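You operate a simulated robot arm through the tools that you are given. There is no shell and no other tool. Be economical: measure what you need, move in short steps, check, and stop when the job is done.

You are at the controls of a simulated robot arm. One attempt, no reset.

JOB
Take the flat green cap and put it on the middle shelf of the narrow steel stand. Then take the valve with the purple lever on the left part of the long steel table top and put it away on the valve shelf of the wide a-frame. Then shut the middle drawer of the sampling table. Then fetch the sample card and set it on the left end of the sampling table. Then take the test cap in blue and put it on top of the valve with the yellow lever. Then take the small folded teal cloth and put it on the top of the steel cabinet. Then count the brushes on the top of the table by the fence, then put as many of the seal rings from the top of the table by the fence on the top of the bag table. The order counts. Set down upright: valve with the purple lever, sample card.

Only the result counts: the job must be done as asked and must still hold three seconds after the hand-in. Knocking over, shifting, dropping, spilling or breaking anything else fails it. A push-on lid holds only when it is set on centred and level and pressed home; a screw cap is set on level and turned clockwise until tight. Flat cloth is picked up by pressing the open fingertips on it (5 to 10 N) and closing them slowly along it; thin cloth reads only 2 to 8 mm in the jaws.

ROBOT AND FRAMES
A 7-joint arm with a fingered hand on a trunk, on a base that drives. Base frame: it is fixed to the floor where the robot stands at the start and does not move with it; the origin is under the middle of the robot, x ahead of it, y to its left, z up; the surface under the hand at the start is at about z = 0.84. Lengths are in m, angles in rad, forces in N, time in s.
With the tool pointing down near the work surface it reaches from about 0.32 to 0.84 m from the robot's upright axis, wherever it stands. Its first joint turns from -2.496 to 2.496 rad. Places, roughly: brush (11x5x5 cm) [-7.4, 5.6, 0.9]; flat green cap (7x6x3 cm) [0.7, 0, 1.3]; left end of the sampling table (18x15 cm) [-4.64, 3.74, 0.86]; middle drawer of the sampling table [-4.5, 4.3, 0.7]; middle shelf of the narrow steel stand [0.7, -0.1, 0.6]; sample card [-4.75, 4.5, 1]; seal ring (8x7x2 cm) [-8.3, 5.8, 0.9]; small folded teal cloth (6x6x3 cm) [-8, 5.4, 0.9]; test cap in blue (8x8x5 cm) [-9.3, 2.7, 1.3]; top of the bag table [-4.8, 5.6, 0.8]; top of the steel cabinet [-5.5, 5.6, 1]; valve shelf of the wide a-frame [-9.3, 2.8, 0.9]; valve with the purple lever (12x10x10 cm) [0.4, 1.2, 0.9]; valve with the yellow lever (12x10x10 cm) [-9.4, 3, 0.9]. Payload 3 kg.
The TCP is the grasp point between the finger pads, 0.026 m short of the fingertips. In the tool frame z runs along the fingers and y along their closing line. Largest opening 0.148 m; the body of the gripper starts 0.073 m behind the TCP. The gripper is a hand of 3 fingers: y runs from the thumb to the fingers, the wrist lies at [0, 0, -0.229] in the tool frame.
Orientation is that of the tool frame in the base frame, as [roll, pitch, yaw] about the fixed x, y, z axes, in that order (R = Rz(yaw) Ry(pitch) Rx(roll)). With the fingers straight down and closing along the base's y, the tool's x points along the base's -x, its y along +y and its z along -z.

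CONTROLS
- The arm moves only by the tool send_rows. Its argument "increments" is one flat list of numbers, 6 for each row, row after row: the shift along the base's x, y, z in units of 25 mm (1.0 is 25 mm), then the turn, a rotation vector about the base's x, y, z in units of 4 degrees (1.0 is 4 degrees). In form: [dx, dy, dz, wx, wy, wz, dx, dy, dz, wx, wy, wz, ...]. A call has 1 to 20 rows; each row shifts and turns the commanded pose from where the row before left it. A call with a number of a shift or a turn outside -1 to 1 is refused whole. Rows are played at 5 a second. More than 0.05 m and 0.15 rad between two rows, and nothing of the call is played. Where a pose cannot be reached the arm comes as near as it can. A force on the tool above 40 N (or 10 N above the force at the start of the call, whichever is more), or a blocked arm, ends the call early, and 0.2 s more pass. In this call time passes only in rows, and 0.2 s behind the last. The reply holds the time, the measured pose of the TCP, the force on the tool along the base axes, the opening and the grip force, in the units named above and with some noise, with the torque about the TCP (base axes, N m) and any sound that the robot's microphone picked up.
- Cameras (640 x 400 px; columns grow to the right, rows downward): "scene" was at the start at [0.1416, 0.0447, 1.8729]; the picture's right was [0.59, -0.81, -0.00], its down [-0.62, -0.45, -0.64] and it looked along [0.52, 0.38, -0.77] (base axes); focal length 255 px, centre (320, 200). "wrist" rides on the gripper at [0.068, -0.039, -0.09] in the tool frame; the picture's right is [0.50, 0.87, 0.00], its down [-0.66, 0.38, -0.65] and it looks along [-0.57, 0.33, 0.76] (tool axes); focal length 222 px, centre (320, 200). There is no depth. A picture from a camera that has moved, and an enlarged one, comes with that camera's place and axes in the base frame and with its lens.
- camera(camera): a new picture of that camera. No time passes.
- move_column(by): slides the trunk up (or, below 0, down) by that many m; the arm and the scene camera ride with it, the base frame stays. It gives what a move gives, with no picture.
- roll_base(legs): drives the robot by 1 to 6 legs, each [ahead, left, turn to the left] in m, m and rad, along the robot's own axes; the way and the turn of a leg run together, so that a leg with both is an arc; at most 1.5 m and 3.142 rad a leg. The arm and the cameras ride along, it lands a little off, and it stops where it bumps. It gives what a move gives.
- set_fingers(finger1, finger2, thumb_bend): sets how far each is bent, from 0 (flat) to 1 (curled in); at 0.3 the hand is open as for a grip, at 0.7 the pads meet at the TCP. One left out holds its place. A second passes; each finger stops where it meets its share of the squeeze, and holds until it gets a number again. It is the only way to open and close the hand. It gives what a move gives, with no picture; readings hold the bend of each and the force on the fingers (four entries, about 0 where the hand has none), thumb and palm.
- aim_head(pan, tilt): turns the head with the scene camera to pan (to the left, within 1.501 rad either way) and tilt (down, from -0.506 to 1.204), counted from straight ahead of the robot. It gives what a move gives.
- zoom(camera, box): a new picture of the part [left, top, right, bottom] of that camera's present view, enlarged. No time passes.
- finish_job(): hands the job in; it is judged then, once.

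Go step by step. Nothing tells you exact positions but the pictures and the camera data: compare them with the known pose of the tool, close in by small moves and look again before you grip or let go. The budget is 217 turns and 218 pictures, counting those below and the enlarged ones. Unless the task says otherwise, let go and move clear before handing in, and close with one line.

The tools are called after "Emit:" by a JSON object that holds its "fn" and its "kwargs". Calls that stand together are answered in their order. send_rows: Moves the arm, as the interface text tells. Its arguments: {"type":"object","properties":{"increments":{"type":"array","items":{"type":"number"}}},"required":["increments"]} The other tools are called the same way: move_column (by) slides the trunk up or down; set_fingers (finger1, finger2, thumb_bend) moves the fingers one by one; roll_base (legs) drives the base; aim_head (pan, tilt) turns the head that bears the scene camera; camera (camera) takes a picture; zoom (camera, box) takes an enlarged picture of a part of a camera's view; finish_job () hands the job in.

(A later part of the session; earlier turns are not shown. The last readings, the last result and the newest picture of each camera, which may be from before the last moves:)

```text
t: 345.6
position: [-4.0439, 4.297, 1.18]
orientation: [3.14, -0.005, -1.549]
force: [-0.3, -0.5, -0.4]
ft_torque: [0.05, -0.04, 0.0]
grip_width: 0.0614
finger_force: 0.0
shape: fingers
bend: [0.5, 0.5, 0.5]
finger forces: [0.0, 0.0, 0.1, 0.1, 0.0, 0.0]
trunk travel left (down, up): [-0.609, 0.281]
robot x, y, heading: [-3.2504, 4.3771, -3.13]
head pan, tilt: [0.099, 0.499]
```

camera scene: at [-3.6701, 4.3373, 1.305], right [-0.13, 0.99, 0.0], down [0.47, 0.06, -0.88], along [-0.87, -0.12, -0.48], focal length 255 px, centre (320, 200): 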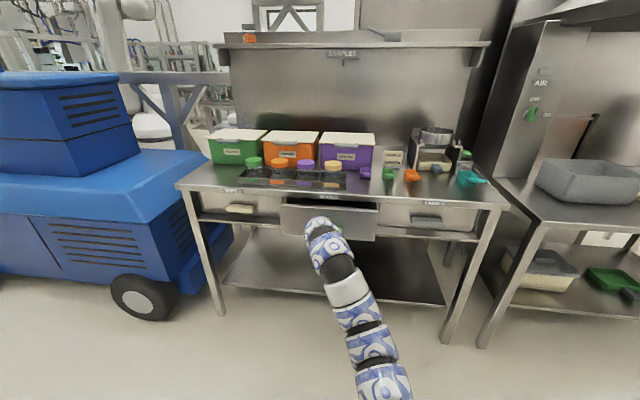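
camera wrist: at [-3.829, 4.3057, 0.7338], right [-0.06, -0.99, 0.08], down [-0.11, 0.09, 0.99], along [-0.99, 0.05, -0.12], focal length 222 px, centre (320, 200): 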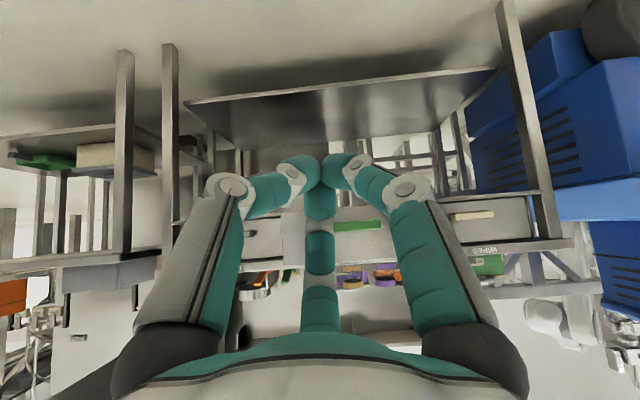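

Emit:
{"fn": "roll_base", "kwargs": {"legs": [[0.6, -0.205, 0]]}}

Emit:
{"fn": "camera", "kwargs": {"camera": "wrist"}}

Emit:
{"fn": "camera", "kwargs": {"camera": "scene"}}

```text
t: 349.1
position: [-4.6335, 4.5138, 1.1811]
orientation: [3.139, -0.003, -1.566]
force: [-0.4, 0.3, 0.4]
ft_torque: [0.02, -0.03, 0.0]
grip_width: 0.0618
finger_force: 0.1
shape: fingers
bend: [0.5, 0.5, 0.5]
finger forces: [0.0, 0.0, 0.0, 0.0, 0.0, 0.0]
trunk travel left (down, up): [-0.609, 0.281]
robot x, y, heading: [-3.8471, 4.5841, 3.134]
head pan, tilt: [0.099, 0.499]
```

```text
96 pictures are left
camera wrist: at [-4.5947, 4.4467, 1.2705], right [-0.86, -0.5, 0.0], down [-0.38, 0.66, 0.65], along [-0.33, 0.56, -0.76], focal length 222 px, centre (320, 200)
```

wrist: 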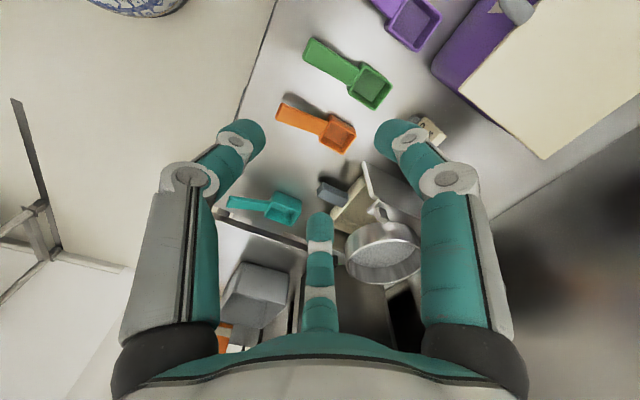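

```text
95 pictures are left
camera scene: at [-4.0154, 4.5739, 1.7049], right [-0.09, 1.0, 0.0], down [0.48, 0.04, -0.88], along [-0.87, -0.08, -0.48], focal length 255 px, centre (320, 200)
```

scene: 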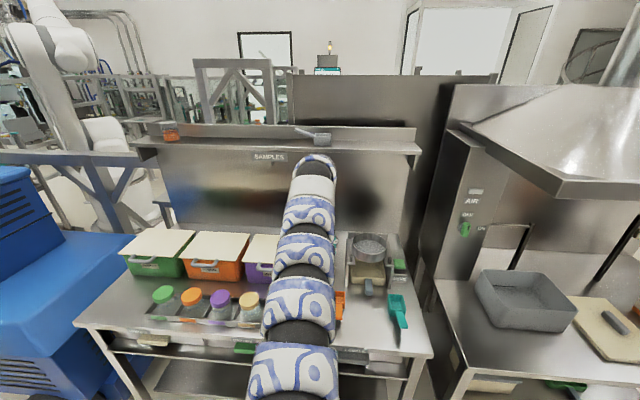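

Emit:
{"fn": "roll_base", "kwargs": {"legs": [[0.15, 0.02, 0]]}}

Emit:
{"fn": "send_rows", "kwargs": {"increments": [0, 0, -0.8, 0, 0, 0, 0, 0, -0.8, 0, 0, 0, 0, 0, -0.8, 0, 0, 0, 0, 0, -0.8, 0, 0, 0, 0, 0, -0.8, 0, 0, 0]}}

Emit:
{"fn": "camera", "kwargs": {"camera": "wrist"}}

```text
t: 350.4
position: [-4.7852, 4.4956, 1.1792]
orientation: [3.14, -0.004, -1.568]
force: [-0.2, -0.4, 0.5]
ft_torque: [0.01, 0.0, -0.01]
grip_width: 0.0617
finger_force: 0.0
shape: fingers
bend: [0.5, 0.5, 0.5]
finger forces: [0.1, 0.1, 0.0, 0.1, 0.0, 0.0]
trunk travel left (down, up): [-0.609, 0.281]
robot x, y, heading: [-3.9909, 4.5631, 3.136]
head pan, tilt: [0.099, 0.499]
```

```text
t: 351.6
position: [-4.7838, 4.4931, 1.0781]
orientation: [3.14, -0.002, -1.567]
force: [-0.8, 0.2, 0.7]
ft_torque: [0.0, 0.01, 0.02]
grip_width: 0.0615
finger_force: 0.1
shape: fingers
bend: [0.5, 0.5, 0.5]
finger forces: [0.0, 0.0, 0.0, 0.0, 0.0, 0.1]
trunk travel left (down, up): [-0.609, 0.281]
robot x, y, heading: [-3.9925, 4.564, 3.131]
head pan, tilt: [0.099, 0.499]
```

```text
94 pictures are left
camera wrist: at [-4.7448, 4.4267, 1.1693], right [-0.86, -0.5, 0.0], down [-0.38, 0.66, 0.65], along [-0.33, 0.56, -0.76], focal length 222 px, centre (320, 200)
```

wrist: 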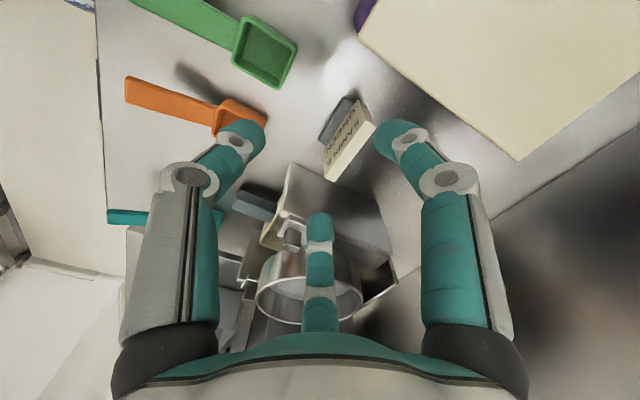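

The card's top edge is at x ≈ -4.84, y 4.48–4.56. I'll shift over it and lower part way.

Emit:
{"fn": "send_rows", "kwargs": {"increments": [-0.75, 0.29, 0, 0, 0, 0, -0.75, 0.29, 0, 0, 0, 0, -0.74, 0.29, 0, 0, 0, 0, 0, 0, -0.8, 0, 0, 0, 0, 0, -0.8, 0, 0, 0, 0, 0, -0.8, 0, 0, 0]}}

Emit:
{"fn": "camera", "kwargs": {"camera": "wrist"}}

```text
t: 353.1
position: [-4.8392, 4.5166, 1.021]
orientation: [3.14, -0.004, -1.567]
force: [-0.2, -0.4, -0.5]
ft_torque: [-0.01, -0.02, 0.0]
grip_width: 0.0616
finger_force: 0.0
shape: fingers
bend: [0.5, 0.5, 0.5]
finger forces: [0.0, 0.1, 0.1, 0.1, 0.0, 0.1]
trunk travel left (down, up): [-0.609, 0.281]
robot x, y, heading: [-3.9952, 4.5629, 3.127]
head pan, tilt: [0.099, 0.499]
```

```text
93 pictures are left
camera wrist: at [-4.8004, 4.449, 1.1108], right [-0.86, -0.5, 0.0], down [-0.38, 0.66, 0.65], along [-0.33, 0.56, -0.76], focal length 222 px, centre (320, 200)
```

wrist: 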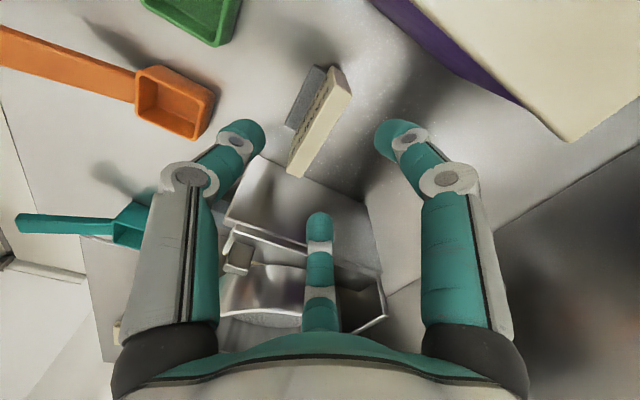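

Aligned. Lowering to grip height and closing gently.

Emit:
{"fn": "send_rows", "kwargs": {"increments": [0.1, 0, -0.8, 0, 0, 0, 0, 0, -0.8, 0, 0, 0, 0, 0, -0.8, 0, 0, 0, 0, 0, -0.7, 0, 0, 0]}}

Emit:
{"fn": "set_fingers", "kwargs": {"finger1": 0.62, "finger2": 0.62, "thumb_bend": 0.62}}

Emit:
{"fn": "camera", "kwargs": {"camera": "wrist"}}

```text
t: 354.1
position: [-4.8372, 4.5177, 0.9426]
orientation: [-3.142, -0.003, -1.568]
force: [0.2, -0.1, 0.2]
ft_torque: [0.01, 0.02, 0.0]
grip_width: 0.0618
finger_force: 0.1
shape: fingers
bend: [0.5, 0.5, 0.5]
finger forces: [0.0, 0.0, 0.0, 0.0, 0.1, 0.0]
trunk travel left (down, up): [-0.609, 0.281]
robot x, y, heading: [-3.9902, 4.562, 3.134]
head pan, tilt: [0.099, 0.499]
```

```text
t: 355.1
position: [-4.8374, 4.5172, 0.943]
orientation: [3.138, -0.003, -1.568]
force: [-0.2, 0.1, 0.3]
ft_torque: [0.01, 0.0, 0.03]
grip_width: 0.0238
finger_force: 0.0
shape: fingers
bend: [0.62, 0.62, 0.62]
finger forces: [0.0, 0.0, 0.0, 0.0, 0.0, 0.0]
trunk travel left (down, up): [-0.609, 0.281]
robot x, y, heading: [-3.9945, 4.5604, 3.133]
head pan, tilt: [0.099, 0.499]
```

```text
92 pictures are left
camera wrist: at [-4.7984, 4.4505, 1.0334], right [-0.86, -0.5, 0.0], down [-0.38, 0.66, 0.65], along [-0.33, 0.56, -0.76], focal length 222 px, centre (320, 200)
```

wrist: 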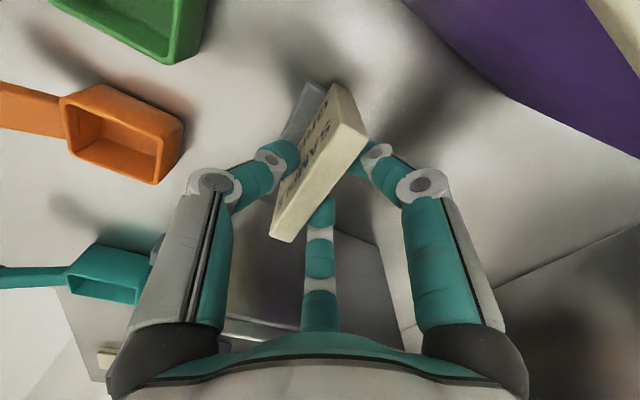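

Emit:
{"fn": "set_fingers", "kwargs": {"finger1": 0.7, "finger2": 0.7, "thumb_bend": 0.7}}

Emit:
{"fn": "send_rows", "kwargs": {"increments": [0, 0, 0.4, 0, 0, 0, 0, 0, 0.6, 0, 0, 0, 0, 0, 0.8, 0, 0, 0, 0, 0, 0.8, 0, 0, 0, 0, 0, 0.8, 0, 0, 0]}}

Emit:
{"fn": "camera", "kwargs": {"camera": "wrist"}}

```text
t: 356.1
position: [-4.8372, 4.5189, 0.9433]
orientation: [3.139, -0.001, -1.567]
force: [1.1, -0.2, -0.8]
ft_torque: [-0.04, 0.0, -0.01]
grip_width: 0.0152
finger_force: 6.5
shape: fingers
bend: [0.65, 0.65, 0.66]
finger forces: [3.5, 3.6, 0.0, 0.1, 7.0, 0.1]
trunk travel left (down, up): [-0.609, 0.281]
robot x, y, heading: [-3.9958, 4.5637, 3.135]
head pan, tilt: [0.099, 0.499]
```

```text
t: 357.2
position: [-4.836, 4.519, 1.0272]
orientation: [3.14, -0.002, -1.567]
force: [0.8, 0.5, -0.7]
ft_torque: [0.0, -0.01, -0.04]
grip_width: 0.0153
finger_force: 7.5
shape: fingers
bend: [0.66, 0.66, 0.66]
finger forces: [3.6, 3.5, 0.0, 0.0, 7.1, 0.1]
trunk travel left (down, up): [-0.609, 0.281]
robot x, y, heading: [-3.9948, 4.5618, 3.133]
head pan, tilt: [0.099, 0.499]
```

```text
91 pictures are left
camera wrist: at [-4.7975, 4.4505, 1.1177], right [-0.86, -0.5, 0.0], down [-0.38, 0.66, 0.65], along [-0.33, 0.56, -0.76], focal length 222 px, centre (320, 200)
```

wrist: 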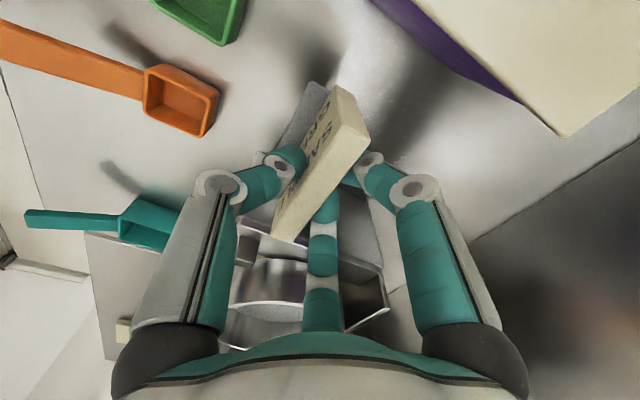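

The card is held upright. I'll raise it and carry it to the left end of the table.

Emit:
{"fn": "send_rows", "kwargs": {"increments": [0, 0, 0.8, 0, 0, 0, 0, 0, 0.8, 0, 0, 0, 0, 0, 0.8, 0, 0, 0, 0, 0, 0.8, 0, 0, 0, 0, 0, 0.8, 0, 0, 0]}}

Emit:
{"fn": "roll_base", "kwargs": {"legs": [[-0.2, 0, 0], [0, 0.775, 0]]}}

Emit:
{"fn": "camera", "kwargs": {"camera": "wrist"}}

Emit:
{"fn": "camera", "kwargs": {"camera": "scene"}}

```text
t: 358.4
position: [-4.8383, 4.5168, 1.1272]
orientation: [3.137, -0.004, -1.564]
force: [0.3, 0.4, -1.2]
ft_torque: [0.01, 0.02, 0.0]
grip_width: 0.0151
finger_force: 7.3
shape: fingers
bend: [0.66, 0.66, 0.66]
finger forces: [3.5, 3.6, 0.1, 0.0, 7.0, 0.0]
trunk travel left (down, up): [-0.609, 0.281]
robot x, y, heading: [-3.9947, 4.5628, 3.133]
head pan, tilt: [0.099, 0.499]
```

```text
t: 363.8
position: [-4.6433, 3.7451, 1.1267]
orientation: [3.139, -0.002, -1.569]
force: [-0.4, -0.4, -1.4]
ft_torque: [0.04, 0.02, 0.02]
grip_width: 0.0151
finger_force: 7.6
shape: fingers
bend: [0.66, 0.66, 0.66]
finger forces: [3.6, 3.5, 0.1, 0.0, 7.1, 0.0]
trunk travel left (down, up): [-0.609, 0.281]
robot x, y, heading: [-3.8002, 3.7895, 3.13]
head pan, tilt: [0.099, 0.499]
```

```text
90 pictures are left
camera wrist: at [-4.6047, 3.6777, 1.2173], right [-0.86, -0.5, 0.0], down [-0.38, 0.66, 0.65], along [-0.33, 0.56, -0.76], focal length 222 px, centre (320, 200)
```

wrist: 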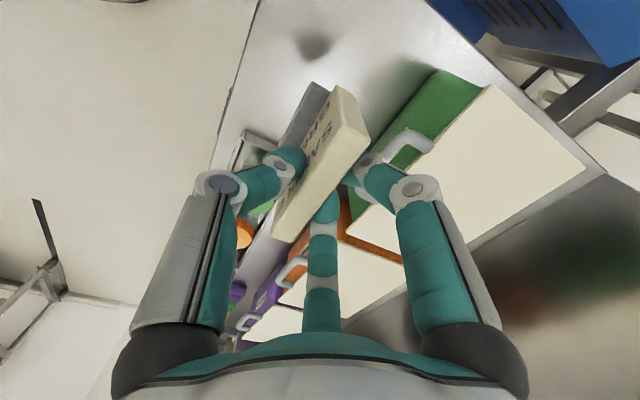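

```text
89 pictures are left
camera scene: at [-3.9723, 3.7815, 1.7049], right [-0.09, 1.0, 0.0], down [0.48, 0.04, -0.88], along [-0.87, -0.08, -0.48], focal length 255 px, centre (320, 200)
```

scene: 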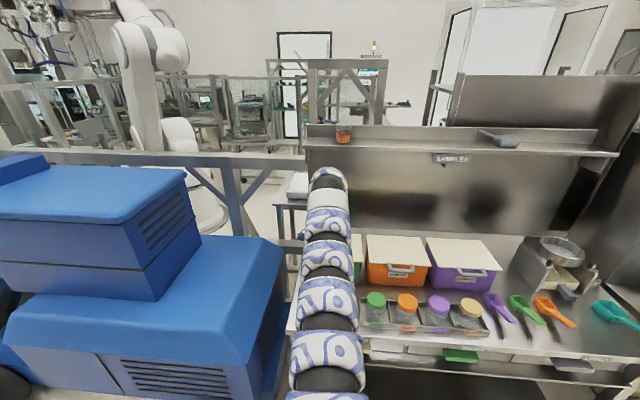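

Over the left end: table edges at x ≈ -4.54 and y ≈ 3.60, and the spot under the card is free. Lowering.

Emit:
{"fn": "send_rows", "kwargs": {"increments": [0.1, 0, -0.8, 0, 0, 0, 0.1, 0, -0.8, 0, 0, 0, 0, 0, -0.8, 0, 0, 0, 0, 0, -0.8, 0, 0, 0, 0, 0, -0.8, 0, 0, 0, 0, 0, -0.8, 0, 0, 0, 0, 0, -0.8, 0, 0, 0, 0, 0, -0.8, 0, 0, 0, 0, 0, -0.4, 0, 0, 0]}}

Emit:
{"fn": "send_rows", "kwargs": {"increments": [0, 0, -0.12, 0, 0, 0, 0, 0, -0.12, 0, 0, 0, 0, 0, -0.1, 0, 0, 0]}}

Emit:
{"fn": "camera", "kwargs": {"camera": "wrist"}}

```text
t: 365.8
position: [-4.6391, 3.7465, 0.9559]
orientation: [3.14, -0.004, -1.57]
force: [-0.5, -0.1, -1.2]
ft_torque: [0.0, 0.01, 0.02]
grip_width: 0.0149
finger_force: 6.7
shape: fingers
bend: [0.66, 0.66, 0.66]
finger forces: [3.6, 3.5, 0.0, 0.0, 7.0, 0.0]
trunk travel left (down, up): [-0.609, 0.281]
robot x, y, heading: [-3.7999, 3.7886, 3.136]
head pan, tilt: [0.099, 0.499]
```

```text
t: 366.6
position: [-4.6384, 3.7455, 0.9493]
orientation: [3.139, -0.003, -1.567]
force: [1.0, -0.1, -0.3]
ft_torque: [0.0, 0.01, -0.02]
grip_width: 0.0152
finger_force: 7.3
shape: fingers
bend: [0.66, 0.66, 0.66]
finger forces: [3.6, 3.5, 0.0, 0.1, 7.1, 0.1]
trunk travel left (down, up): [-0.609, 0.281]
robot x, y, heading: [-3.8, 3.7873, 3.133]
head pan, tilt: [0.099, 0.499]
```

```text
88 pictures are left
camera wrist: at [-4.599, 3.6777, 1.0391], right [-0.86, -0.5, 0.0], down [-0.38, 0.66, 0.65], along [-0.33, 0.56, -0.76], focal length 222 px, centre (320, 200)
```

wrist: 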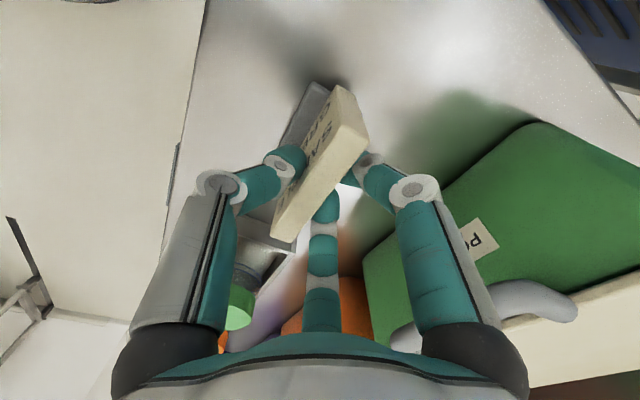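

Emit:
{"fn": "send_rows", "kwargs": {"increments": [0, 0, -0.1, 0, 0, 0, 0, 0, -0.1, 0, 0, 0, 0, 0, -0.1, 0, 0, 0]}}

Emit:
{"fn": "set_fingers", "kwargs": {"finger1": 0.62, "finger2": 0.62, "thumb_bend": 0.62}}

Emit:
{"fn": "set_fingers", "kwargs": {"finger1": 0.52, "finger2": 0.52, "thumb_bend": 0.52}}

Emit:
{"fn": "send_rows", "kwargs": {"increments": [0, 0, 0.4, 0, 0, 0, 0, 0, 0.8, 0, 0, 0, 0, 0, 0.8, 0, 0, 0, 0, 0, 0.8, 0, 0, 0, 0, 0, 0.8, 0, 0, 0, 0, 0, 0.8, 0, 0, 0, 0, 0, 0.8, 0, 0, 0]}}

Emit:
{"fn": "camera", "kwargs": {"camera": "wrist"}}

```text
t: 367.4
position: [-4.6386, 3.7463, 0.9414]
orientation: [3.141, -0.001, -1.568]
force: [-1.3, 0.0, 4.2]
ft_torque: [0.04, 0.02, 0.02]
grip_width: 0.0147
finger_force: 8.6
shape: fingers
bend: [0.66, 0.66, 0.66]
finger forces: [4.2, 4.4, 0.0, 0.0, 7.4, 0.0]
trunk travel left (down, up): [-0.609, 0.281]
robot x, y, heading: [-3.7998, 3.7865, 3.134]
head pan, tilt: [0.099, 0.499]
```

```text
t: 368.4
position: [-4.6385, 3.7464, 0.9418]
orientation: [3.14, -0.004, -1.569]
force: [-0.3, 0.4, -0.5]
ft_torque: [-0.01, 0.0, 0.01]
grip_width: 0.0227
finger_force: 0.1
shape: fingers
bend: [0.62, 0.62, 0.62]
finger forces: [0.0, 0.1, 0.0, 0.1, 0.1, 0.0]
trunk travel left (down, up): [-0.609, 0.281]
robot x, y, heading: [-3.8011, 3.7879, 3.13]
head pan, tilt: [0.099, 0.499]
```

```text
t: 369.4
position: [-4.6387, 3.7457, 0.9424]
orientation: [3.14, -0.002, -1.569]
force: [-0.7, 0.2, 0.6]
ft_torque: [-0.02, 0.02, 0.02]
grip_width: 0.0551
finger_force: 0.0
shape: fingers
bend: [0.52, 0.52, 0.52]
finger forces: [0.1, 0.0, 0.1, 0.1, 0.0, 0.0]
trunk travel left (down, up): [-0.609, 0.281]
robot x, y, heading: [-3.8023, 3.7907, 3.133]
head pan, tilt: [0.099, 0.499]
```

```text
t: 371.0
position: [-4.639, 3.7469, 1.073]
orientation: [3.138, -0.002, -1.57]
force: [-0.4, 1.2, 0.0]
ft_torque: [-0.02, 0.0, 0.01]
grip_width: 0.0552
finger_force: 0.1
shape: fingers
bend: [0.52, 0.52, 0.52]
finger forces: [0.0, 0.0, 0.1, 0.1, 0.1, 0.0]
trunk travel left (down, up): [-0.609, 0.281]
robot x, y, heading: [-3.7981, 3.7891, 3.13]
head pan, tilt: [0.099, 0.499]
```

```text
87 pictures are left
camera wrist: at [-4.5999, 3.6783, 1.1629], right [-0.87, -0.5, 0.0], down [-0.38, 0.66, 0.65], along [-0.33, 0.56, -0.76], focal length 222 px, centre (320, 200)
```

wrist: 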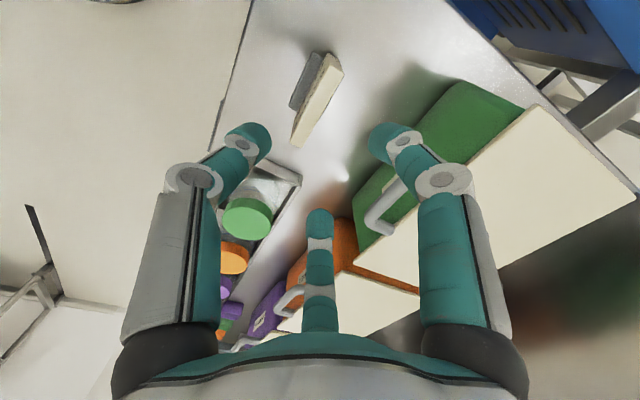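

The sample card stands on the left end. Next is the blue test cap back at the a-frame. I'll raise the trunk and drive the known route.

Emit:
{"fn": "move_column", "kwargs": {"by": 0.28}}

Emit:
{"fn": "roll_base", "kwargs": {"legs": [[-0.6, 0, 0], [0, -1.4, 0], [0, 0, -0.65], [0.765, -0.12, 0], [0.993, -0.348, 0], [1.206, 0.241, 0]]}}

```text
t: 373.8
position: [-4.6394, 3.7451, 1.3512]
orientation: [3.14, -0.003, -1.569]
force: [0.4, -0.3, 0.7]
ft_torque: [-0.01, 0.0, 0.0]
grip_width: 0.0551
finger_force: 0.0
shape: fingers
bend: [0.52, 0.52, 0.52]
finger forces: [0.1, 0.0, 0.0, 0.0, 0.0, 0.0]
trunk travel left (down, up): [-0.889, 0.001]
robot x, y, heading: [-3.8017, 3.7896, 3.132]
head pan, tilt: [0.099, 0.499]
```

```text
t: 375.8
position: [-4.4287, 3.7417, 1.3512]
orientation: [3.14, -0.003, -1.568]
force: [-0.8, -0.2, -1.4]
ft_torque: [0.01, -0.07, 0.02]
grip_width: 0.0553
finger_force: 0.1
shape: fingers
bend: [0.52, 0.52, 0.52]
finger forces: [0.0, 0.1, 0.1, 0.0, 0.0, 0.0]
trunk travel left (down, up): [-0.889, 0.001]
robot x, y, heading: [-3.5846, 3.7821, 3.128]
head pan, tilt: [0.099, 0.499]
stopped in leg 1: the robot was blocked; the commanded pose is now the measured one
```

Something sits behind me here. I'll sidestep toward +y first, where the way was free.

Emit:
{"fn": "roll_base", "kwargs": {"legs": [[0.05, 0, 0], [0, -0.9, 0], [-0.43, -0.5, 0], [0, 0, -0.65]]}}

```text
t: 386.0
position: [-3.9002, 5.6541, 1.3517]
orientation: [3.138, -0.004, -2.215]
force: [0.0, -1.1, -0.6]
ft_torque: [-0.01, 0.0, -0.02]
grip_width: 0.0551
finger_force: 0.2
shape: fingers
bend: [0.52, 0.52, 0.52]
finger forces: [0.0, 0.0, 0.0, 0.0, 0.0, 0.0]
trunk travel left (down, up): [-0.889, 0.001]
robot x, y, heading: [-3.2054, 5.1835, 2.485]
head pan, tilt: [0.099, 0.499]
```

Emit:
{"fn": "roll_base", "kwargs": {"legs": [[0.77, -0.139, 0], [0.992, -0.353, 0], [1.207, 0.236, 0], [0, 0, 0.657], [1.08, 0, 0], [0, 1.2, 0]]}}

```text
t: 413.6
position: [-7.3005, 5.9619, 1.3532]
orientation: [3.136, -0.003, -1.56]
force: [-0.5, -0.2, 0.4]
ft_torque: [0.0, 0.0, 0.01]
grip_width: 0.0549
finger_force: 0.1
shape: fingers
bend: [0.52, 0.52, 0.52]
finger forces: [0.0, 0.1, 0.0, 0.1, 0.0, 0.0]
trunk travel left (down, up): [-0.889, 0.001]
robot x, y, heading: [-6.4657, 6.0115, 3.139]
head pan, tilt: [0.099, 0.499]
```

Emit:
{"fn": "roll_base", "kwargs": {"legs": [[0, 1.25, 0], [1.3, 0, 0], [0, 0, 1.565], [0, -0.42, 0], [1.3, 0, 0]]}}

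Emit:
{"fn": "aim_head", "kwargs": {"pan": -1.1, "tilt": 0.5}}

Emit:
{"fn": "zoom", "kwargs": {"camera": "scene", "box": [120, 100, 440, 300]}}

```text
t: 438.3
position: [-8.0953, 2.5916, 1.3528]
orientation: [3.138, -0.004, 0.038]
force: [-0.6, -0.4, -0.1]
ft_torque: [-0.01, 0.03, -0.01]
grip_width: 0.0555
finger_force: 0.1
shape: fingers
bend: [0.52, 0.52, 0.52]
finger forces: [0.0, 0.0, 0.0, 0.0, 0.0, 0.0]
trunk travel left (down, up): [-0.889, 0.001]
robot x, y, heading: [-8.1678, 3.4259, -1.545]
head pan, tilt: [0.099, 0.499]
```

```text
t: 439.7
position: [-8.0944, 2.5908, 1.3532]
orientation: [3.137, -0.003, 0.038]
force: [-0.4, -0.4, 0.4]
ft_torque: [0.01, 0.03, -0.04]
grip_width: 0.0551
finger_force: 0.0
shape: fingers
bend: [0.52, 0.52, 0.52]
finger forces: [0.0, 0.0, 0.1, 0.1, 0.0, 0.0]
trunk travel left (down, up): [-0.889, 0.001]
robot x, y, heading: [-8.1704, 3.4264, -1.55]
head pan, tilt: [-1.1, 0.499]
```

```text
2.00 times, centred on (280, 200) of scene
camera zoom: at [-8.2468, 3.3043, 1.985], right [-0.48, 0.88, 0.0], down [0.42, 0.23, -0.88], along [-0.77, -0.42, -0.48], focal length 510 px, centre (400, 200)
```

zoom: 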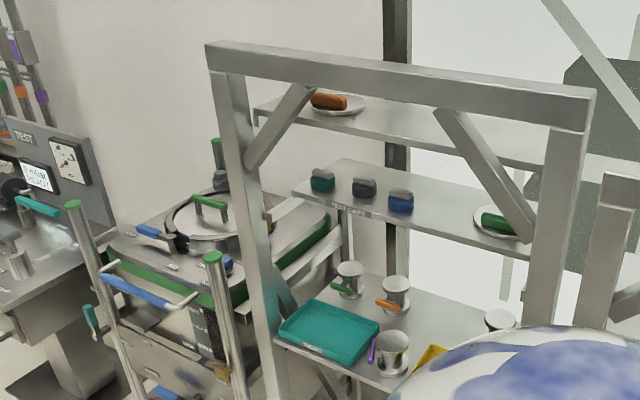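

Emit:
{"fn": "zoom", "kwargs": {"camera": "scene", "box": [262, 170, 342, 220]}}

```text
8.00 times, centred on (302, 195) of scene
camera zoom: at [-8.2468, 3.3043, 1.985], right [-0.48, 0.88, 0.0], down [0.42, 0.23, -0.88], along [-0.77, -0.42, -0.48], focal length 2040 px, centre (464, 240)
```

zoom: 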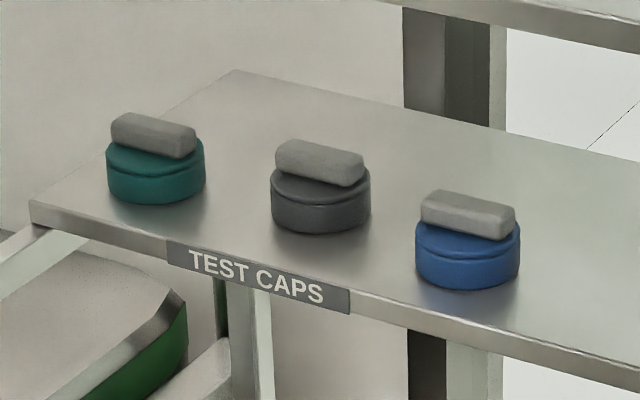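

The blue cap sits at about (-9.33, 2.715) with a grey bar handle along y; the shelf above is low, so I need a leaning hand that pinches the bar. I'll pre-shape the hand here in the free lane: first a roll, then the lean.

Emit:
{"fn": "send_rows", "kwargs": {"increments": [0, 0, 0, 0, 0, -1, 0, 0, 0, 0, 0, -1, 0, 0, 0, 0, 0, -1, 0, 0, 0, 0, 0, -1, 0, 0, 0, 0, 0, -1, 0, 0, 0, 0, 0, -1, 0, 0, 0, 0, 0, -1]}}

Emit:
{"fn": "send_rows", "kwargs": {"increments": [0, 0, 0, -0.483, -0.88, 0, 0, 0, 0, -0.483, -0.88, 0, 0, 0, 0, -0.483, -0.88, 0, 0, 0, 0, -0.483, -0.88, 0, 0, 0, 0, -0.483, -0.88, 0, 0, 0, 0, -0.483, -0.88, 0, 0, 0, 0, -0.483, -0.88, 0, 0, 0, 0, -0.483, -0.88, 0, 0, 0, 0, -0.483, -0.88, 0, 0, 0, 0, -0.483, -0.88, 0, 0, 0, 0, -0.483, -0.88, 0, 0, 0, 0, -0.483, -0.88, 0, 0, 0, 0, -0.483, -0.88, 0, 0, 0, 0, -0.483, -0.88, 0, 0, 0, 0, -0.483, -0.88, 0, 0, 0, 0, -0.483, -0.88, 0]}}

```text
t: 441.3
position: [-8.094, 2.5908, 1.3533]
orientation: [3.138, -0.004, -0.452]
force: [0.1, 0.0, -0.9]
ft_torque: [-0.01, -0.03, 0.01]
grip_width: 0.0551
finger_force: 0.0
shape: fingers
bend: [0.52, 0.52, 0.52]
finger forces: [0.0, 0.0, 0.1, 0.1, 0.1, 0.0]
trunk travel left (down, up): [-0.889, 0.001]
robot x, y, heading: [-8.1645, 3.425, -1.547]
head pan, tilt: [-1.1, 0.499]
```

```text
t: 444.7
position: [-8.0941, 2.5911, 1.3543]
orientation: [3.036, -1.122, -0.388]
force: [-0.1, 0.0, -0.3]
ft_torque: [0.0, -0.03, 0.04]
grip_width: 0.0551
finger_force: 0.0
shape: fingers
bend: [0.52, 0.52, 0.52]
finger forces: [0.0, 0.1, 0.0, 0.0, 0.0, 0.0]
trunk travel left (down, up): [-0.889, 0.001]
robot x, y, heading: [-8.1667, 3.4303, -1.549]
head pan, tilt: [-1.1, 0.499]
```

Both reachable. Retracting the hand a bit before turning to face the frame.

Emit:
{"fn": "send_rows", "kwargs": {"increments": [0, 0.8, 0, 0, 0, 0, 0, 0.8, 0, 0, 0, 0, 0, 0.8, 0, 0, 0, 0, 0, 0.8, 0, 0, 0, 0, 0, 0.8, 0, 0, 0, 0, 0, 0.8, 0, 0, 0, 0, 0, 0.8, 0, 0, 0, 0]}}

```text
t: 446.3
position: [-8.0948, 2.7319, 1.3532]
orientation: [3.035, -1.122, -0.389]
force: [0.2, 0.4, -0.4]
ft_torque: [-0.04, 0.01, 0.03]
grip_width: 0.0552
finger_force: 0.1
shape: fingers
bend: [0.52, 0.52, 0.52]
finger forces: [0.0, 0.1, 0.0, 0.1, 0.1, 0.1]
trunk travel left (down, up): [-0.889, 0.001]
robot x, y, heading: [-8.1671, 3.4295, -1.55]
head pan, tilt: [-1.1, 0.499]
```

Emit:
{"fn": "roll_base", "kwargs": {"legs": [[0.62, 0, 0], [0, 0, -1.592]]}}

Emit:
{"fn": "aim_head", "kwargs": {"pan": 0.1, "tilt": 0.6}}

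Emit:
{"fn": "camera", "kwargs": {"camera": "scene"}}

Emit:
{"fn": "camera", "kwargs": {"camera": "wrist"}}

```text
t: 453.6
position: [-8.8542, 2.7648, 1.353]
orientation: [3.036, -1.121, -1.991]
force: [0.3, -0.7, -0.1]
ft_torque: [0.03, -0.01, 0.01]
grip_width: 0.0552
finger_force: 0.0
shape: fingers
bend: [0.52, 0.52, 0.52]
finger forces: [0.0, 0.0, 0.0, 0.0, 0.0, 0.0]
trunk travel left (down, up): [-0.889, 0.001]
robot x, y, heading: [-8.1574, 2.8146, 3.13]
head pan, tilt: [-1.1, 0.499]
```

```text
t: 455.0
position: [-8.8544, 2.7648, 1.3527]
orientation: [3.035, -1.122, -1.994]
force: [-0.1, -0.2, -0.5]
ft_torque: [0.06, 0.0, -0.02]
grip_width: 0.0555
finger_force: 0.1
shape: fingers
bend: [0.52, 0.52, 0.52]
finger forces: [0.0, 0.0, 0.1, 0.1, 0.1, 0.0]
trunk travel left (down, up): [-0.889, 0.001]
robot x, y, heading: [-8.1543, 2.8123, 3.129]
head pan, tilt: [0.099, 0.6]
```

```text
84 pictures are left
camera scene: at [-8.3248, 2.8065, 1.9759], right [-0.09, 1.0, 0.0], down [0.56, 0.05, -0.83], along [-0.82, -0.07, -0.56], focal length 255 px, centre (320, 200)
```

scene: 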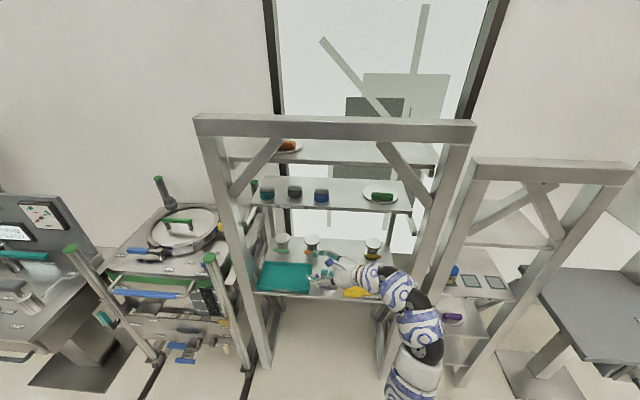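

```text
83 pictures are left
camera wrist: at [-8.7914, 2.7879, 1.4504], right [-0.84, 0.23, 0.49], down [0.09, 0.95, -0.29], along [-0.53, -0.2, -0.82], focal length 222 px, centre (320, 200)
```

wrist: 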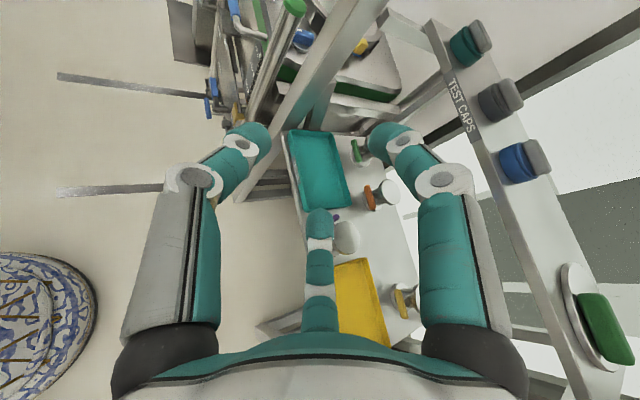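

I triangulate the blue cap's bar at about (-9.32, 2.727, 1.343). I'll drive in so the hand is just in front of it, then check.

Emit:
{"fn": "set_fingers", "kwargs": {"finger1": 0.54, "finger2": 0.54, "thumb_bend": 0.54}}

Emit:
{"fn": "roll_base", "kwargs": {"legs": [[0.33, 0, 0]]}}

Emit:
{"fn": "send_rows", "kwargs": {"increments": [0, 0.3, 0.25, 0, 0, 0, 0, 0.3, 0.25, 0, 0, 0, 0, 0.3, 0.25, 0, 0, 0, 0, 0.3, 0.25, 0, 0, 0]}}

Emit:
{"fn": "camera", "kwargs": {"camera": "wrist"}}

Emit:
{"fn": "camera", "kwargs": {"camera": "scene"}}

```text
t: 456.0
position: [-8.855, 2.7645, 1.353]
orientation: [3.035, -1.123, -1.993]
force: [-0.5, -0.2, 0.1]
ft_torque: [0.03, 0.04, 0.01]
grip_width: 0.0495
finger_force: 0.1
shape: fingers
bend: [0.54, 0.54, 0.54]
finger forces: [0.0, 0.0, 0.0, 0.0, 0.0, 0.0]
trunk travel left (down, up): [-0.889, 0.001]
robot x, y, heading: [-8.1552, 2.8146, 3.126]
head pan, tilt: [0.099, 0.6]
```

```text
t: 458.2
position: [-9.184, 2.7735, 1.3522]
orientation: [3.037, -1.122, -1.999]
force: [-0.2, -0.1, -1.0]
ft_torque: [0.01, 0.02, 0.02]
grip_width: 0.0497
finger_force: 0.0
shape: fingers
bend: [0.54, 0.54, 0.54]
finger forces: [0.0, 0.0, 0.1, 0.0, 0.0, 0.0]
trunk travel left (down, up): [-0.889, 0.001]
robot x, y, heading: [-8.4856, 2.8202, 3.13]
head pan, tilt: [0.099, 0.6]
```

```text
t: 459.2
position: [-9.1864, 2.8035, 1.3775]
orientation: [3.035, -1.123, -1.998]
force: [0.8, 0.0, 0.4]
ft_torque: [-0.01, 0.04, -0.01]
grip_width: 0.0494
finger_force: 0.0
shape: fingers
bend: [0.54, 0.54, 0.54]
finger forces: [0.0, 0.1, 0.0, 0.1, 0.0, 0.0]
trunk travel left (down, up): [-0.889, 0.001]
robot x, y, heading: [-8.4873, 2.8193, 3.124]
head pan, tilt: [0.099, 0.6]
```

```text
82 pictures are left
camera wrist: at [-9.1218, 2.8263, 1.4759], right [-0.84, 0.24, 0.49], down [0.1, 0.95, -0.29], along [-0.54, -0.2, -0.82], focal length 222 px, centre (320, 200)
```

wrist: 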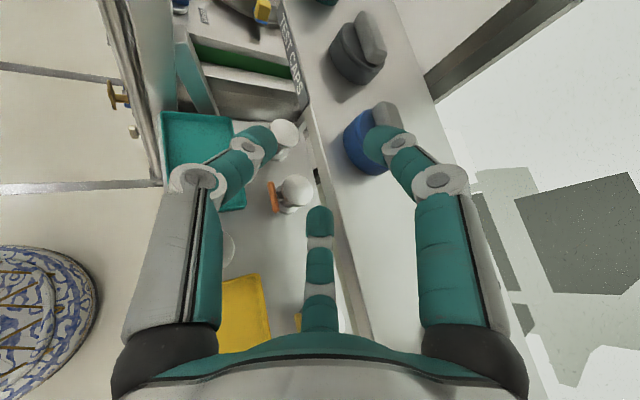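

```text
81 pictures are left
camera scene: at [-8.6535, 2.8118, 1.9759], right [-0.08, 1.0, 0.0], down [0.56, 0.05, -0.83], along [-0.82, -0.07, -0.56], focal length 255 px, centre (320, 200)
```

scene: 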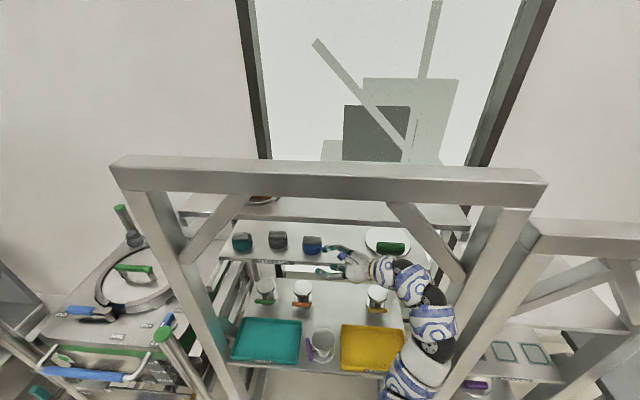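

Clear so far. I'll move to the pre-grasp point beside the bar and rotate 20° to line up better with it.

Emit:
{"fn": "send_rows", "kwargs": {"increments": [-0.77, -0.3, -0.05, 0, 0, 1, -0.77, -0.3, -0.05, 0, 0, 1, -0.77, -0.3, -0.05, 0, 0, 1, -0.77, -0.3, -0.05, 0, 0, 1, -0.77, -0.3, -0.05, 0, 0, 1, -0.75, -0.2, 0, 0, 0, 0]}}

Emit:
{"fn": "camera", "kwargs": {"camera": "wrist"}}

Emit:
{"fn": "zoom", "kwargs": {"camera": "scene", "box": [270, 190, 430, 310]}}

```text
t: 460.6
position: [-9.2993, 2.7614, 1.3708]
orientation: [3.034, -1.123, -1.649]
force: [-0.4, 0.1, 0.1]
ft_torque: [-0.01, 0.02, 0.02]
grip_width: 0.0492
finger_force: 0.0
shape: fingers
bend: [0.54, 0.54, 0.54]
finger forces: [0.1, 0.0, 0.1, 0.1, 0.0, 0.0]
trunk travel left (down, up): [-0.889, 0.001]
robot x, y, heading: [-8.48, 2.8189, 3.126]
head pan, tilt: [0.099, 0.6]
```

```text
80 pictures are left
camera wrist: at [-9.2477, 2.8047, 1.4683], right [-0.87, -0.07, 0.49], down [-0.23, 0.93, -0.29], along [-0.44, -0.37, -0.82], focal length 222 px, centre (320, 200)
```

wrist: 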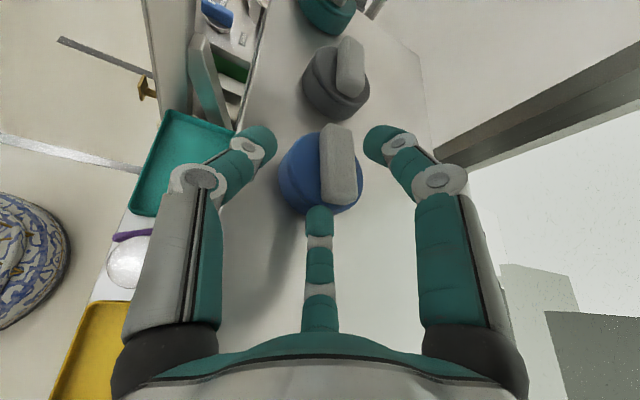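

```text
3.33 times, centred on (350, 250) of scene
camera zoom: at [-8.6539, 2.8117, 1.9758], right [-0.08, 1.0, 0.0], down [0.56, 0.05, -0.82], along [-0.82, -0.07, -0.57], focal length 850 px, centre (220, 33)
```

zoom: 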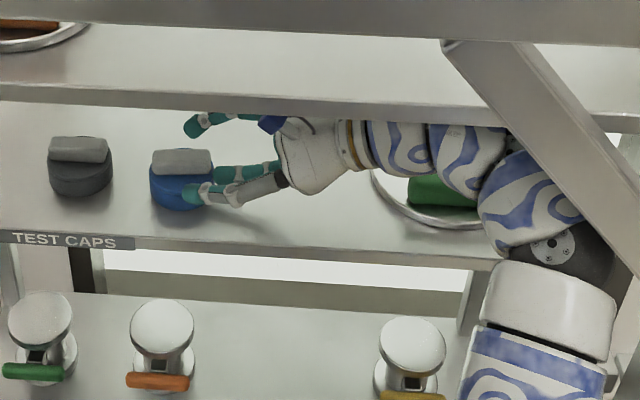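

The hand fits under the upper shelf. I'll narrow the digits, move over the bar at this height, then settle down onto it.

Emit:
{"fn": "set_fingers", "kwargs": {"finger1": 0.575, "finger2": 0.575, "thumb_bend": 0.575}}

Emit:
{"fn": "send_rows", "kwargs": {"increments": [-0.5, -0.2, 0, 0, 0, 0, -0.5, -0.3, 0, 0, 0, 0, -0.38, -0.4, 0, 0, 0, 0, 0, -0.4, 0, 0, 0, 0, 0, -0.4, -0.1, 0, 0, 0]}}

Emit:
{"fn": "camera", "kwargs": {"camera": "wrist"}}

```text
t: 461.6
position: [-9.2989, 2.7608, 1.3702]
orientation: [3.036, -1.122, -1.649]
force: [-0.5, 0.2, -0.7]
ft_torque: [0.0, -0.02, 0.02]
grip_width: 0.0394
finger_force: 0.0
shape: fingers
bend: [0.57, 0.57, 0.57]
finger forces: [0.1, 0.1, 0.1, 0.0, 0.0, 0.1]
trunk travel left (down, up): [-0.889, 0.001]
robot x, y, heading: [-8.4836, 2.822, 3.129]
head pan, tilt: [0.099, 0.6]
```

```text
t: 462.8
position: [-9.3353, 2.7182, 1.37]
orientation: [3.033, -1.123, -1.65]
force: [0.4, 1.5, 1.0]
ft_torque: [-0.01, 0.02, 0.04]
grip_width: 0.0396
finger_force: 0.9
shape: fingers
bend: [0.57, 0.58, 0.57]
finger forces: [0.0, 1.7, 0.0, 0.0, 0.0, 0.0]
trunk travel left (down, up): [-0.889, 0.001]
robot x, y, heading: [-8.4846, 2.8166, 3.125]
head pan, tilt: [0.099, 0.6]
```

```text
78 pictures are left
camera wrist: at [-9.2822, 2.7615, 1.4674], right [-0.87, -0.06, 0.49], down [-0.23, 0.93, -0.29], along [-0.44, -0.37, -0.82], focal length 222 px, centre (320, 200)
```

wrist: 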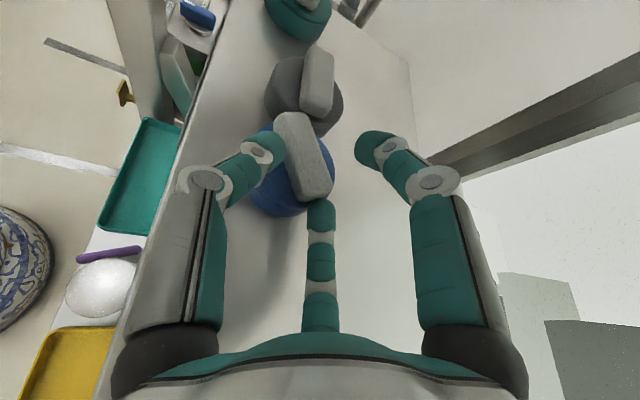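

The lower digit nudged the bar's end and the cap turned and slid a little toward its neighbour (no contact yet). I'll back off, open slightly, and re-approach with the lower digit behind the bar.

Emit:
{"fn": "send_rows", "kwargs": {"increments": [0, 0.4, 0, 0, 0, 0, 0, 0.8, 0, 0, 0, 0, -0.3, 0.2, 0, 0, 0, 0, -0.3, 0, 0, 0, 0, 0]}}

Emit:
{"fn": "set_fingers", "kwargs": {"finger1": 0.54, "finger2": 0.54, "thumb_bend": 0.52}}

Emit:
{"fn": "camera", "kwargs": {"camera": "wrist"}}

```text
t: 463.8
position: [-9.3495, 2.7527, 1.3708]
orientation: [3.033, -1.121, -1.649]
force: [-0.3, 0.2, 0.0]
ft_torque: [-0.02, 0.0, -0.02]
grip_width: 0.0396
finger_force: 0.1
shape: fingers
bend: [0.57, 0.57, 0.57]
finger forces: [0.0, 0.0, 0.0, 0.0, 0.0, 0.0]
trunk travel left (down, up): [-0.889, 0.001]
robot x, y, heading: [-8.4832, 2.8169, 3.126]
head pan, tilt: [0.099, 0.6]
```

```text
t: 464.8
position: [-9.3494, 2.7533, 1.3694]
orientation: [3.036, -1.122, -1.65]
force: [-0.4, 0.2, 0.1]
ft_torque: [0.01, 0.03, 0.02]
grip_width: 0.0518
finger_force: 0.1
shape: fingers
bend: [0.54, 0.54, 0.52]
finger forces: [0.0, 0.0, 0.1, 0.0, 0.0, 0.0]
trunk travel left (down, up): [-0.889, 0.001]
robot x, y, heading: [-8.4849, 2.8154, 3.127]
head pan, tilt: [0.099, 0.6]
```

```text
77 pictures are left
camera wrist: at [-9.2967, 2.7963, 1.4675], right [-0.87, -0.07, 0.49], down [-0.23, 0.93, -0.29], along [-0.44, -0.37, -0.82], focal length 222 px, centre (320, 200)
```

wrist: 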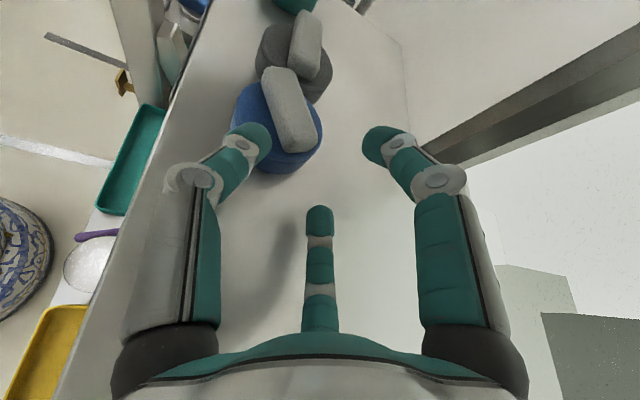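

Emit:
{"fn": "send_rows", "kwargs": {"increments": [-0.1, -0.5, 0, 0, 0, 0, 0, -0.5, 0, 0, 0, 0, 0, -0.5, 0, 0, 0, 0, 0, -0.5, 0, 0, 0, 0, 0, -0.5, -0.1, 0, 0, 0]}}

Emit:
{"fn": "camera", "kwargs": {"camera": "wrist"}}

```text
t: 466.0
position: [-9.3515, 2.69, 1.3678]
orientation: [3.032, -1.124, -1.646]
force: [-0.4, 0.7, 4.0]
ft_torque: [-0.09, -0.15, 0.03]
grip_width: 0.0514
finger_force: 1.2
shape: fingers
bend: [0.54, 0.54, 0.52]
finger forces: [0.0, 0.0, 0.0, 0.0, 3.6, 0.0]
trunk travel left (down, up): [-0.889, 0.001]
robot x, y, heading: [-8.4836, 2.8179, 3.124]
head pan, tilt: [0.099, 0.6]
```

```text
76 pictures are left
camera wrist: at [-9.2992, 2.733, 1.465], right [-0.87, -0.07, 0.49], down [-0.23, 0.93, -0.29], along [-0.44, -0.37, -0.82], focal length 222 px, centre (320, 200)
```

wrist: 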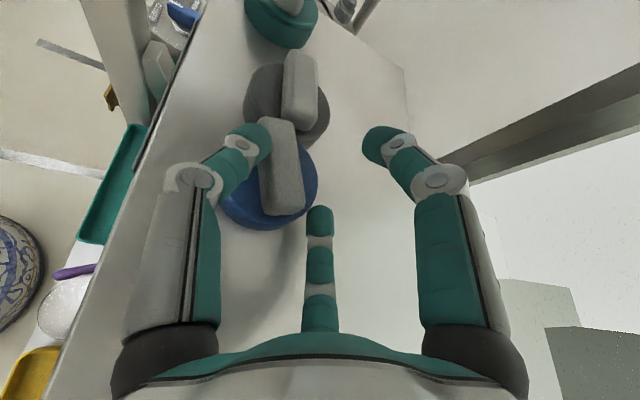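

Emit:
{"fn": "send_rows", "kwargs": {"increments": [0, 0.15, 0.12, 0, 0, 0]}}

Emit:
{"fn": "set_fingers", "kwargs": {"finger1": 0.6, "finger2": 0.6, "thumb_bend": 0.6}}

Emit:
{"fn": "camera", "kwargs": {"camera": "wrist"}}

```text
t: 466.4
position: [-9.3533, 2.6949, 1.369]
orientation: [3.033, -1.121, -1.649]
force: [-0.2, -1.2, 0.0]
ft_torque: [0.0, -0.01, -0.02]
grip_width: 0.0523
finger_force: 0.1
shape: fingers
bend: [0.54, 0.54, 0.52]
finger forces: [0.0, 0.0, 0.0, 0.0, 0.1, 0.1]
trunk travel left (down, up): [-0.889, 0.001]
robot x, y, heading: [-8.4865, 2.8175, 3.119]
head pan, tilt: [0.099, 0.6]
```

```text
t: 467.4
position: [-9.3509, 2.6927, 1.3691]
orientation: [3.035, -1.123, -1.65]
force: [0.6, -0.2, 0.9]
ft_torque: [-0.02, 0.01, 0.04]
grip_width: 0.0308
finger_force: 0.9
shape: fingers
bend: [0.6, 0.6, 0.6]
finger forces: [0.0, 0.5, 0.0, 0.1, 0.7, 0.0]
trunk travel left (down, up): [-0.889, 0.001]
robot x, y, heading: [-8.4837, 2.8149, 3.129]
head pan, tilt: [0.099, 0.6]
```

```text
75 pictures are left
camera wrist: at [-9.2999, 2.7369, 1.4668], right [-0.87, -0.07, 0.49], down [-0.23, 0.93, -0.29], along [-0.44, -0.37, -0.82], focal length 222 px, centre (320, 200)
```

wrist: 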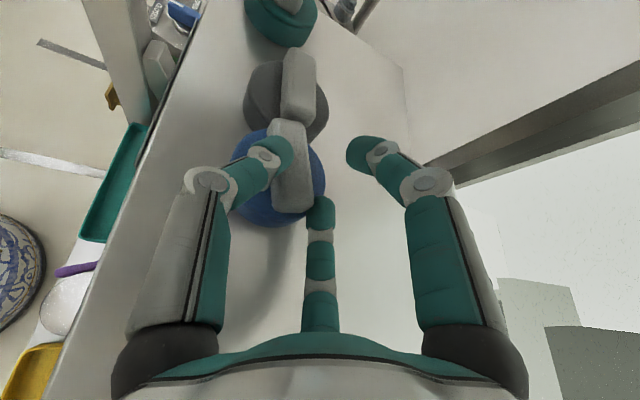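

Emit:
{"fn": "send_rows", "kwargs": {"increments": [0, 0, -0.2, 0, 0, 0, 0, 0, -0.2, 0, 0, 0, 0, 0, -0.2, 0, 0, 0]}}

Emit:
{"fn": "set_fingers", "kwargs": {"finger1": 0.7, "finger2": 0.7, "thumb_bend": 0.7}}

Emit:
{"fn": "camera", "kwargs": {"camera": "wrist"}}

Emit:
{"fn": "zoom", "kwargs": {"camera": "scene", "box": [250, 200, 370, 290]}}

```text
t: 468.2
position: [-9.3518, 2.6922, 1.3664]
orientation: [3.007, -1.134, -1.623]
force: [2.5, 2.0, 22.9]
ft_torque: [-0.55, -0.45, 0.2]
grip_width: 0.0304
finger_force: 12.4
shape: fingers
bend: [0.6, 0.61, 0.59]
finger forces: [0.0, 2.4, 0.0, 0.0, 22.7, 0.0]
trunk travel left (down, up): [-0.889, 0.001]
robot x, y, heading: [-8.4841, 2.8191, 3.119]
head pan, tilt: [0.099, 0.6]
stopped in row 3: the force on the tool passed its limit at 44 N (the readings are from after the stop); the commanded pose is now the measured one
```

```text
t: 469.2
position: [-9.348, 2.6919, 1.3641]
orientation: [3.013, -1.131, -1.626]
force: [5.0, -2.5, 32.2]
ft_torque: [-0.82, -0.58, 0.14]
grip_width: 0.0107
finger_force: 21.8
shape: fingers
bend: [0.7, 0.63, 0.66]
finger forces: [0.1, 7.3, 0.0, 0.0, 38.1, 0.0]
trunk travel left (down, up): [-0.889, 0.001]
robot x, y, heading: [-8.4833, 2.818, 3.128]
head pan, tilt: [0.099, 0.6]
```

```text
74 pictures are left
camera wrist: at [-9.2956, 2.7354, 1.4616], right [-0.86, -0.06, 0.5], down [-0.24, 0.92, -0.3], along [-0.44, -0.38, -0.81], focal length 222 px, centre (320, 200)
```

wrist: 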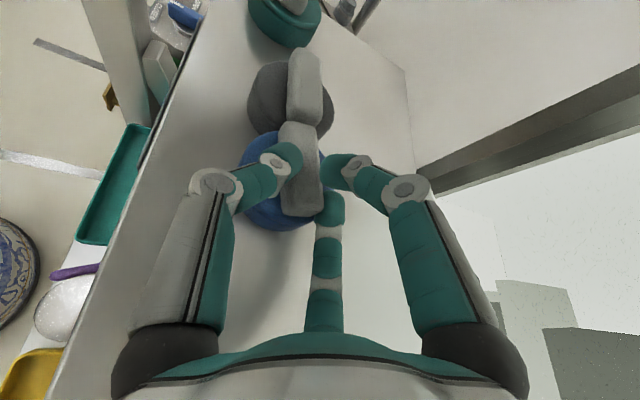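

```text
4.44 times, centred on (310, 245) of scene
camera zoom: at [-8.649, 2.8119, 1.9765], right [-0.08, 1.0, 0.0], down [0.56, 0.05, -0.83], along [-0.82, -0.07, -0.56], focal length 1133 px, centre (364, 0)
```

zoom: 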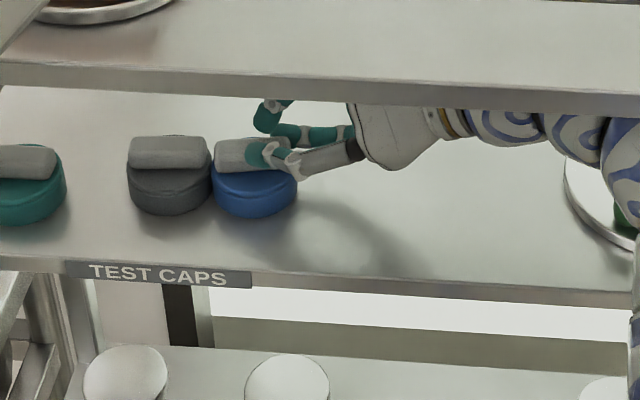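

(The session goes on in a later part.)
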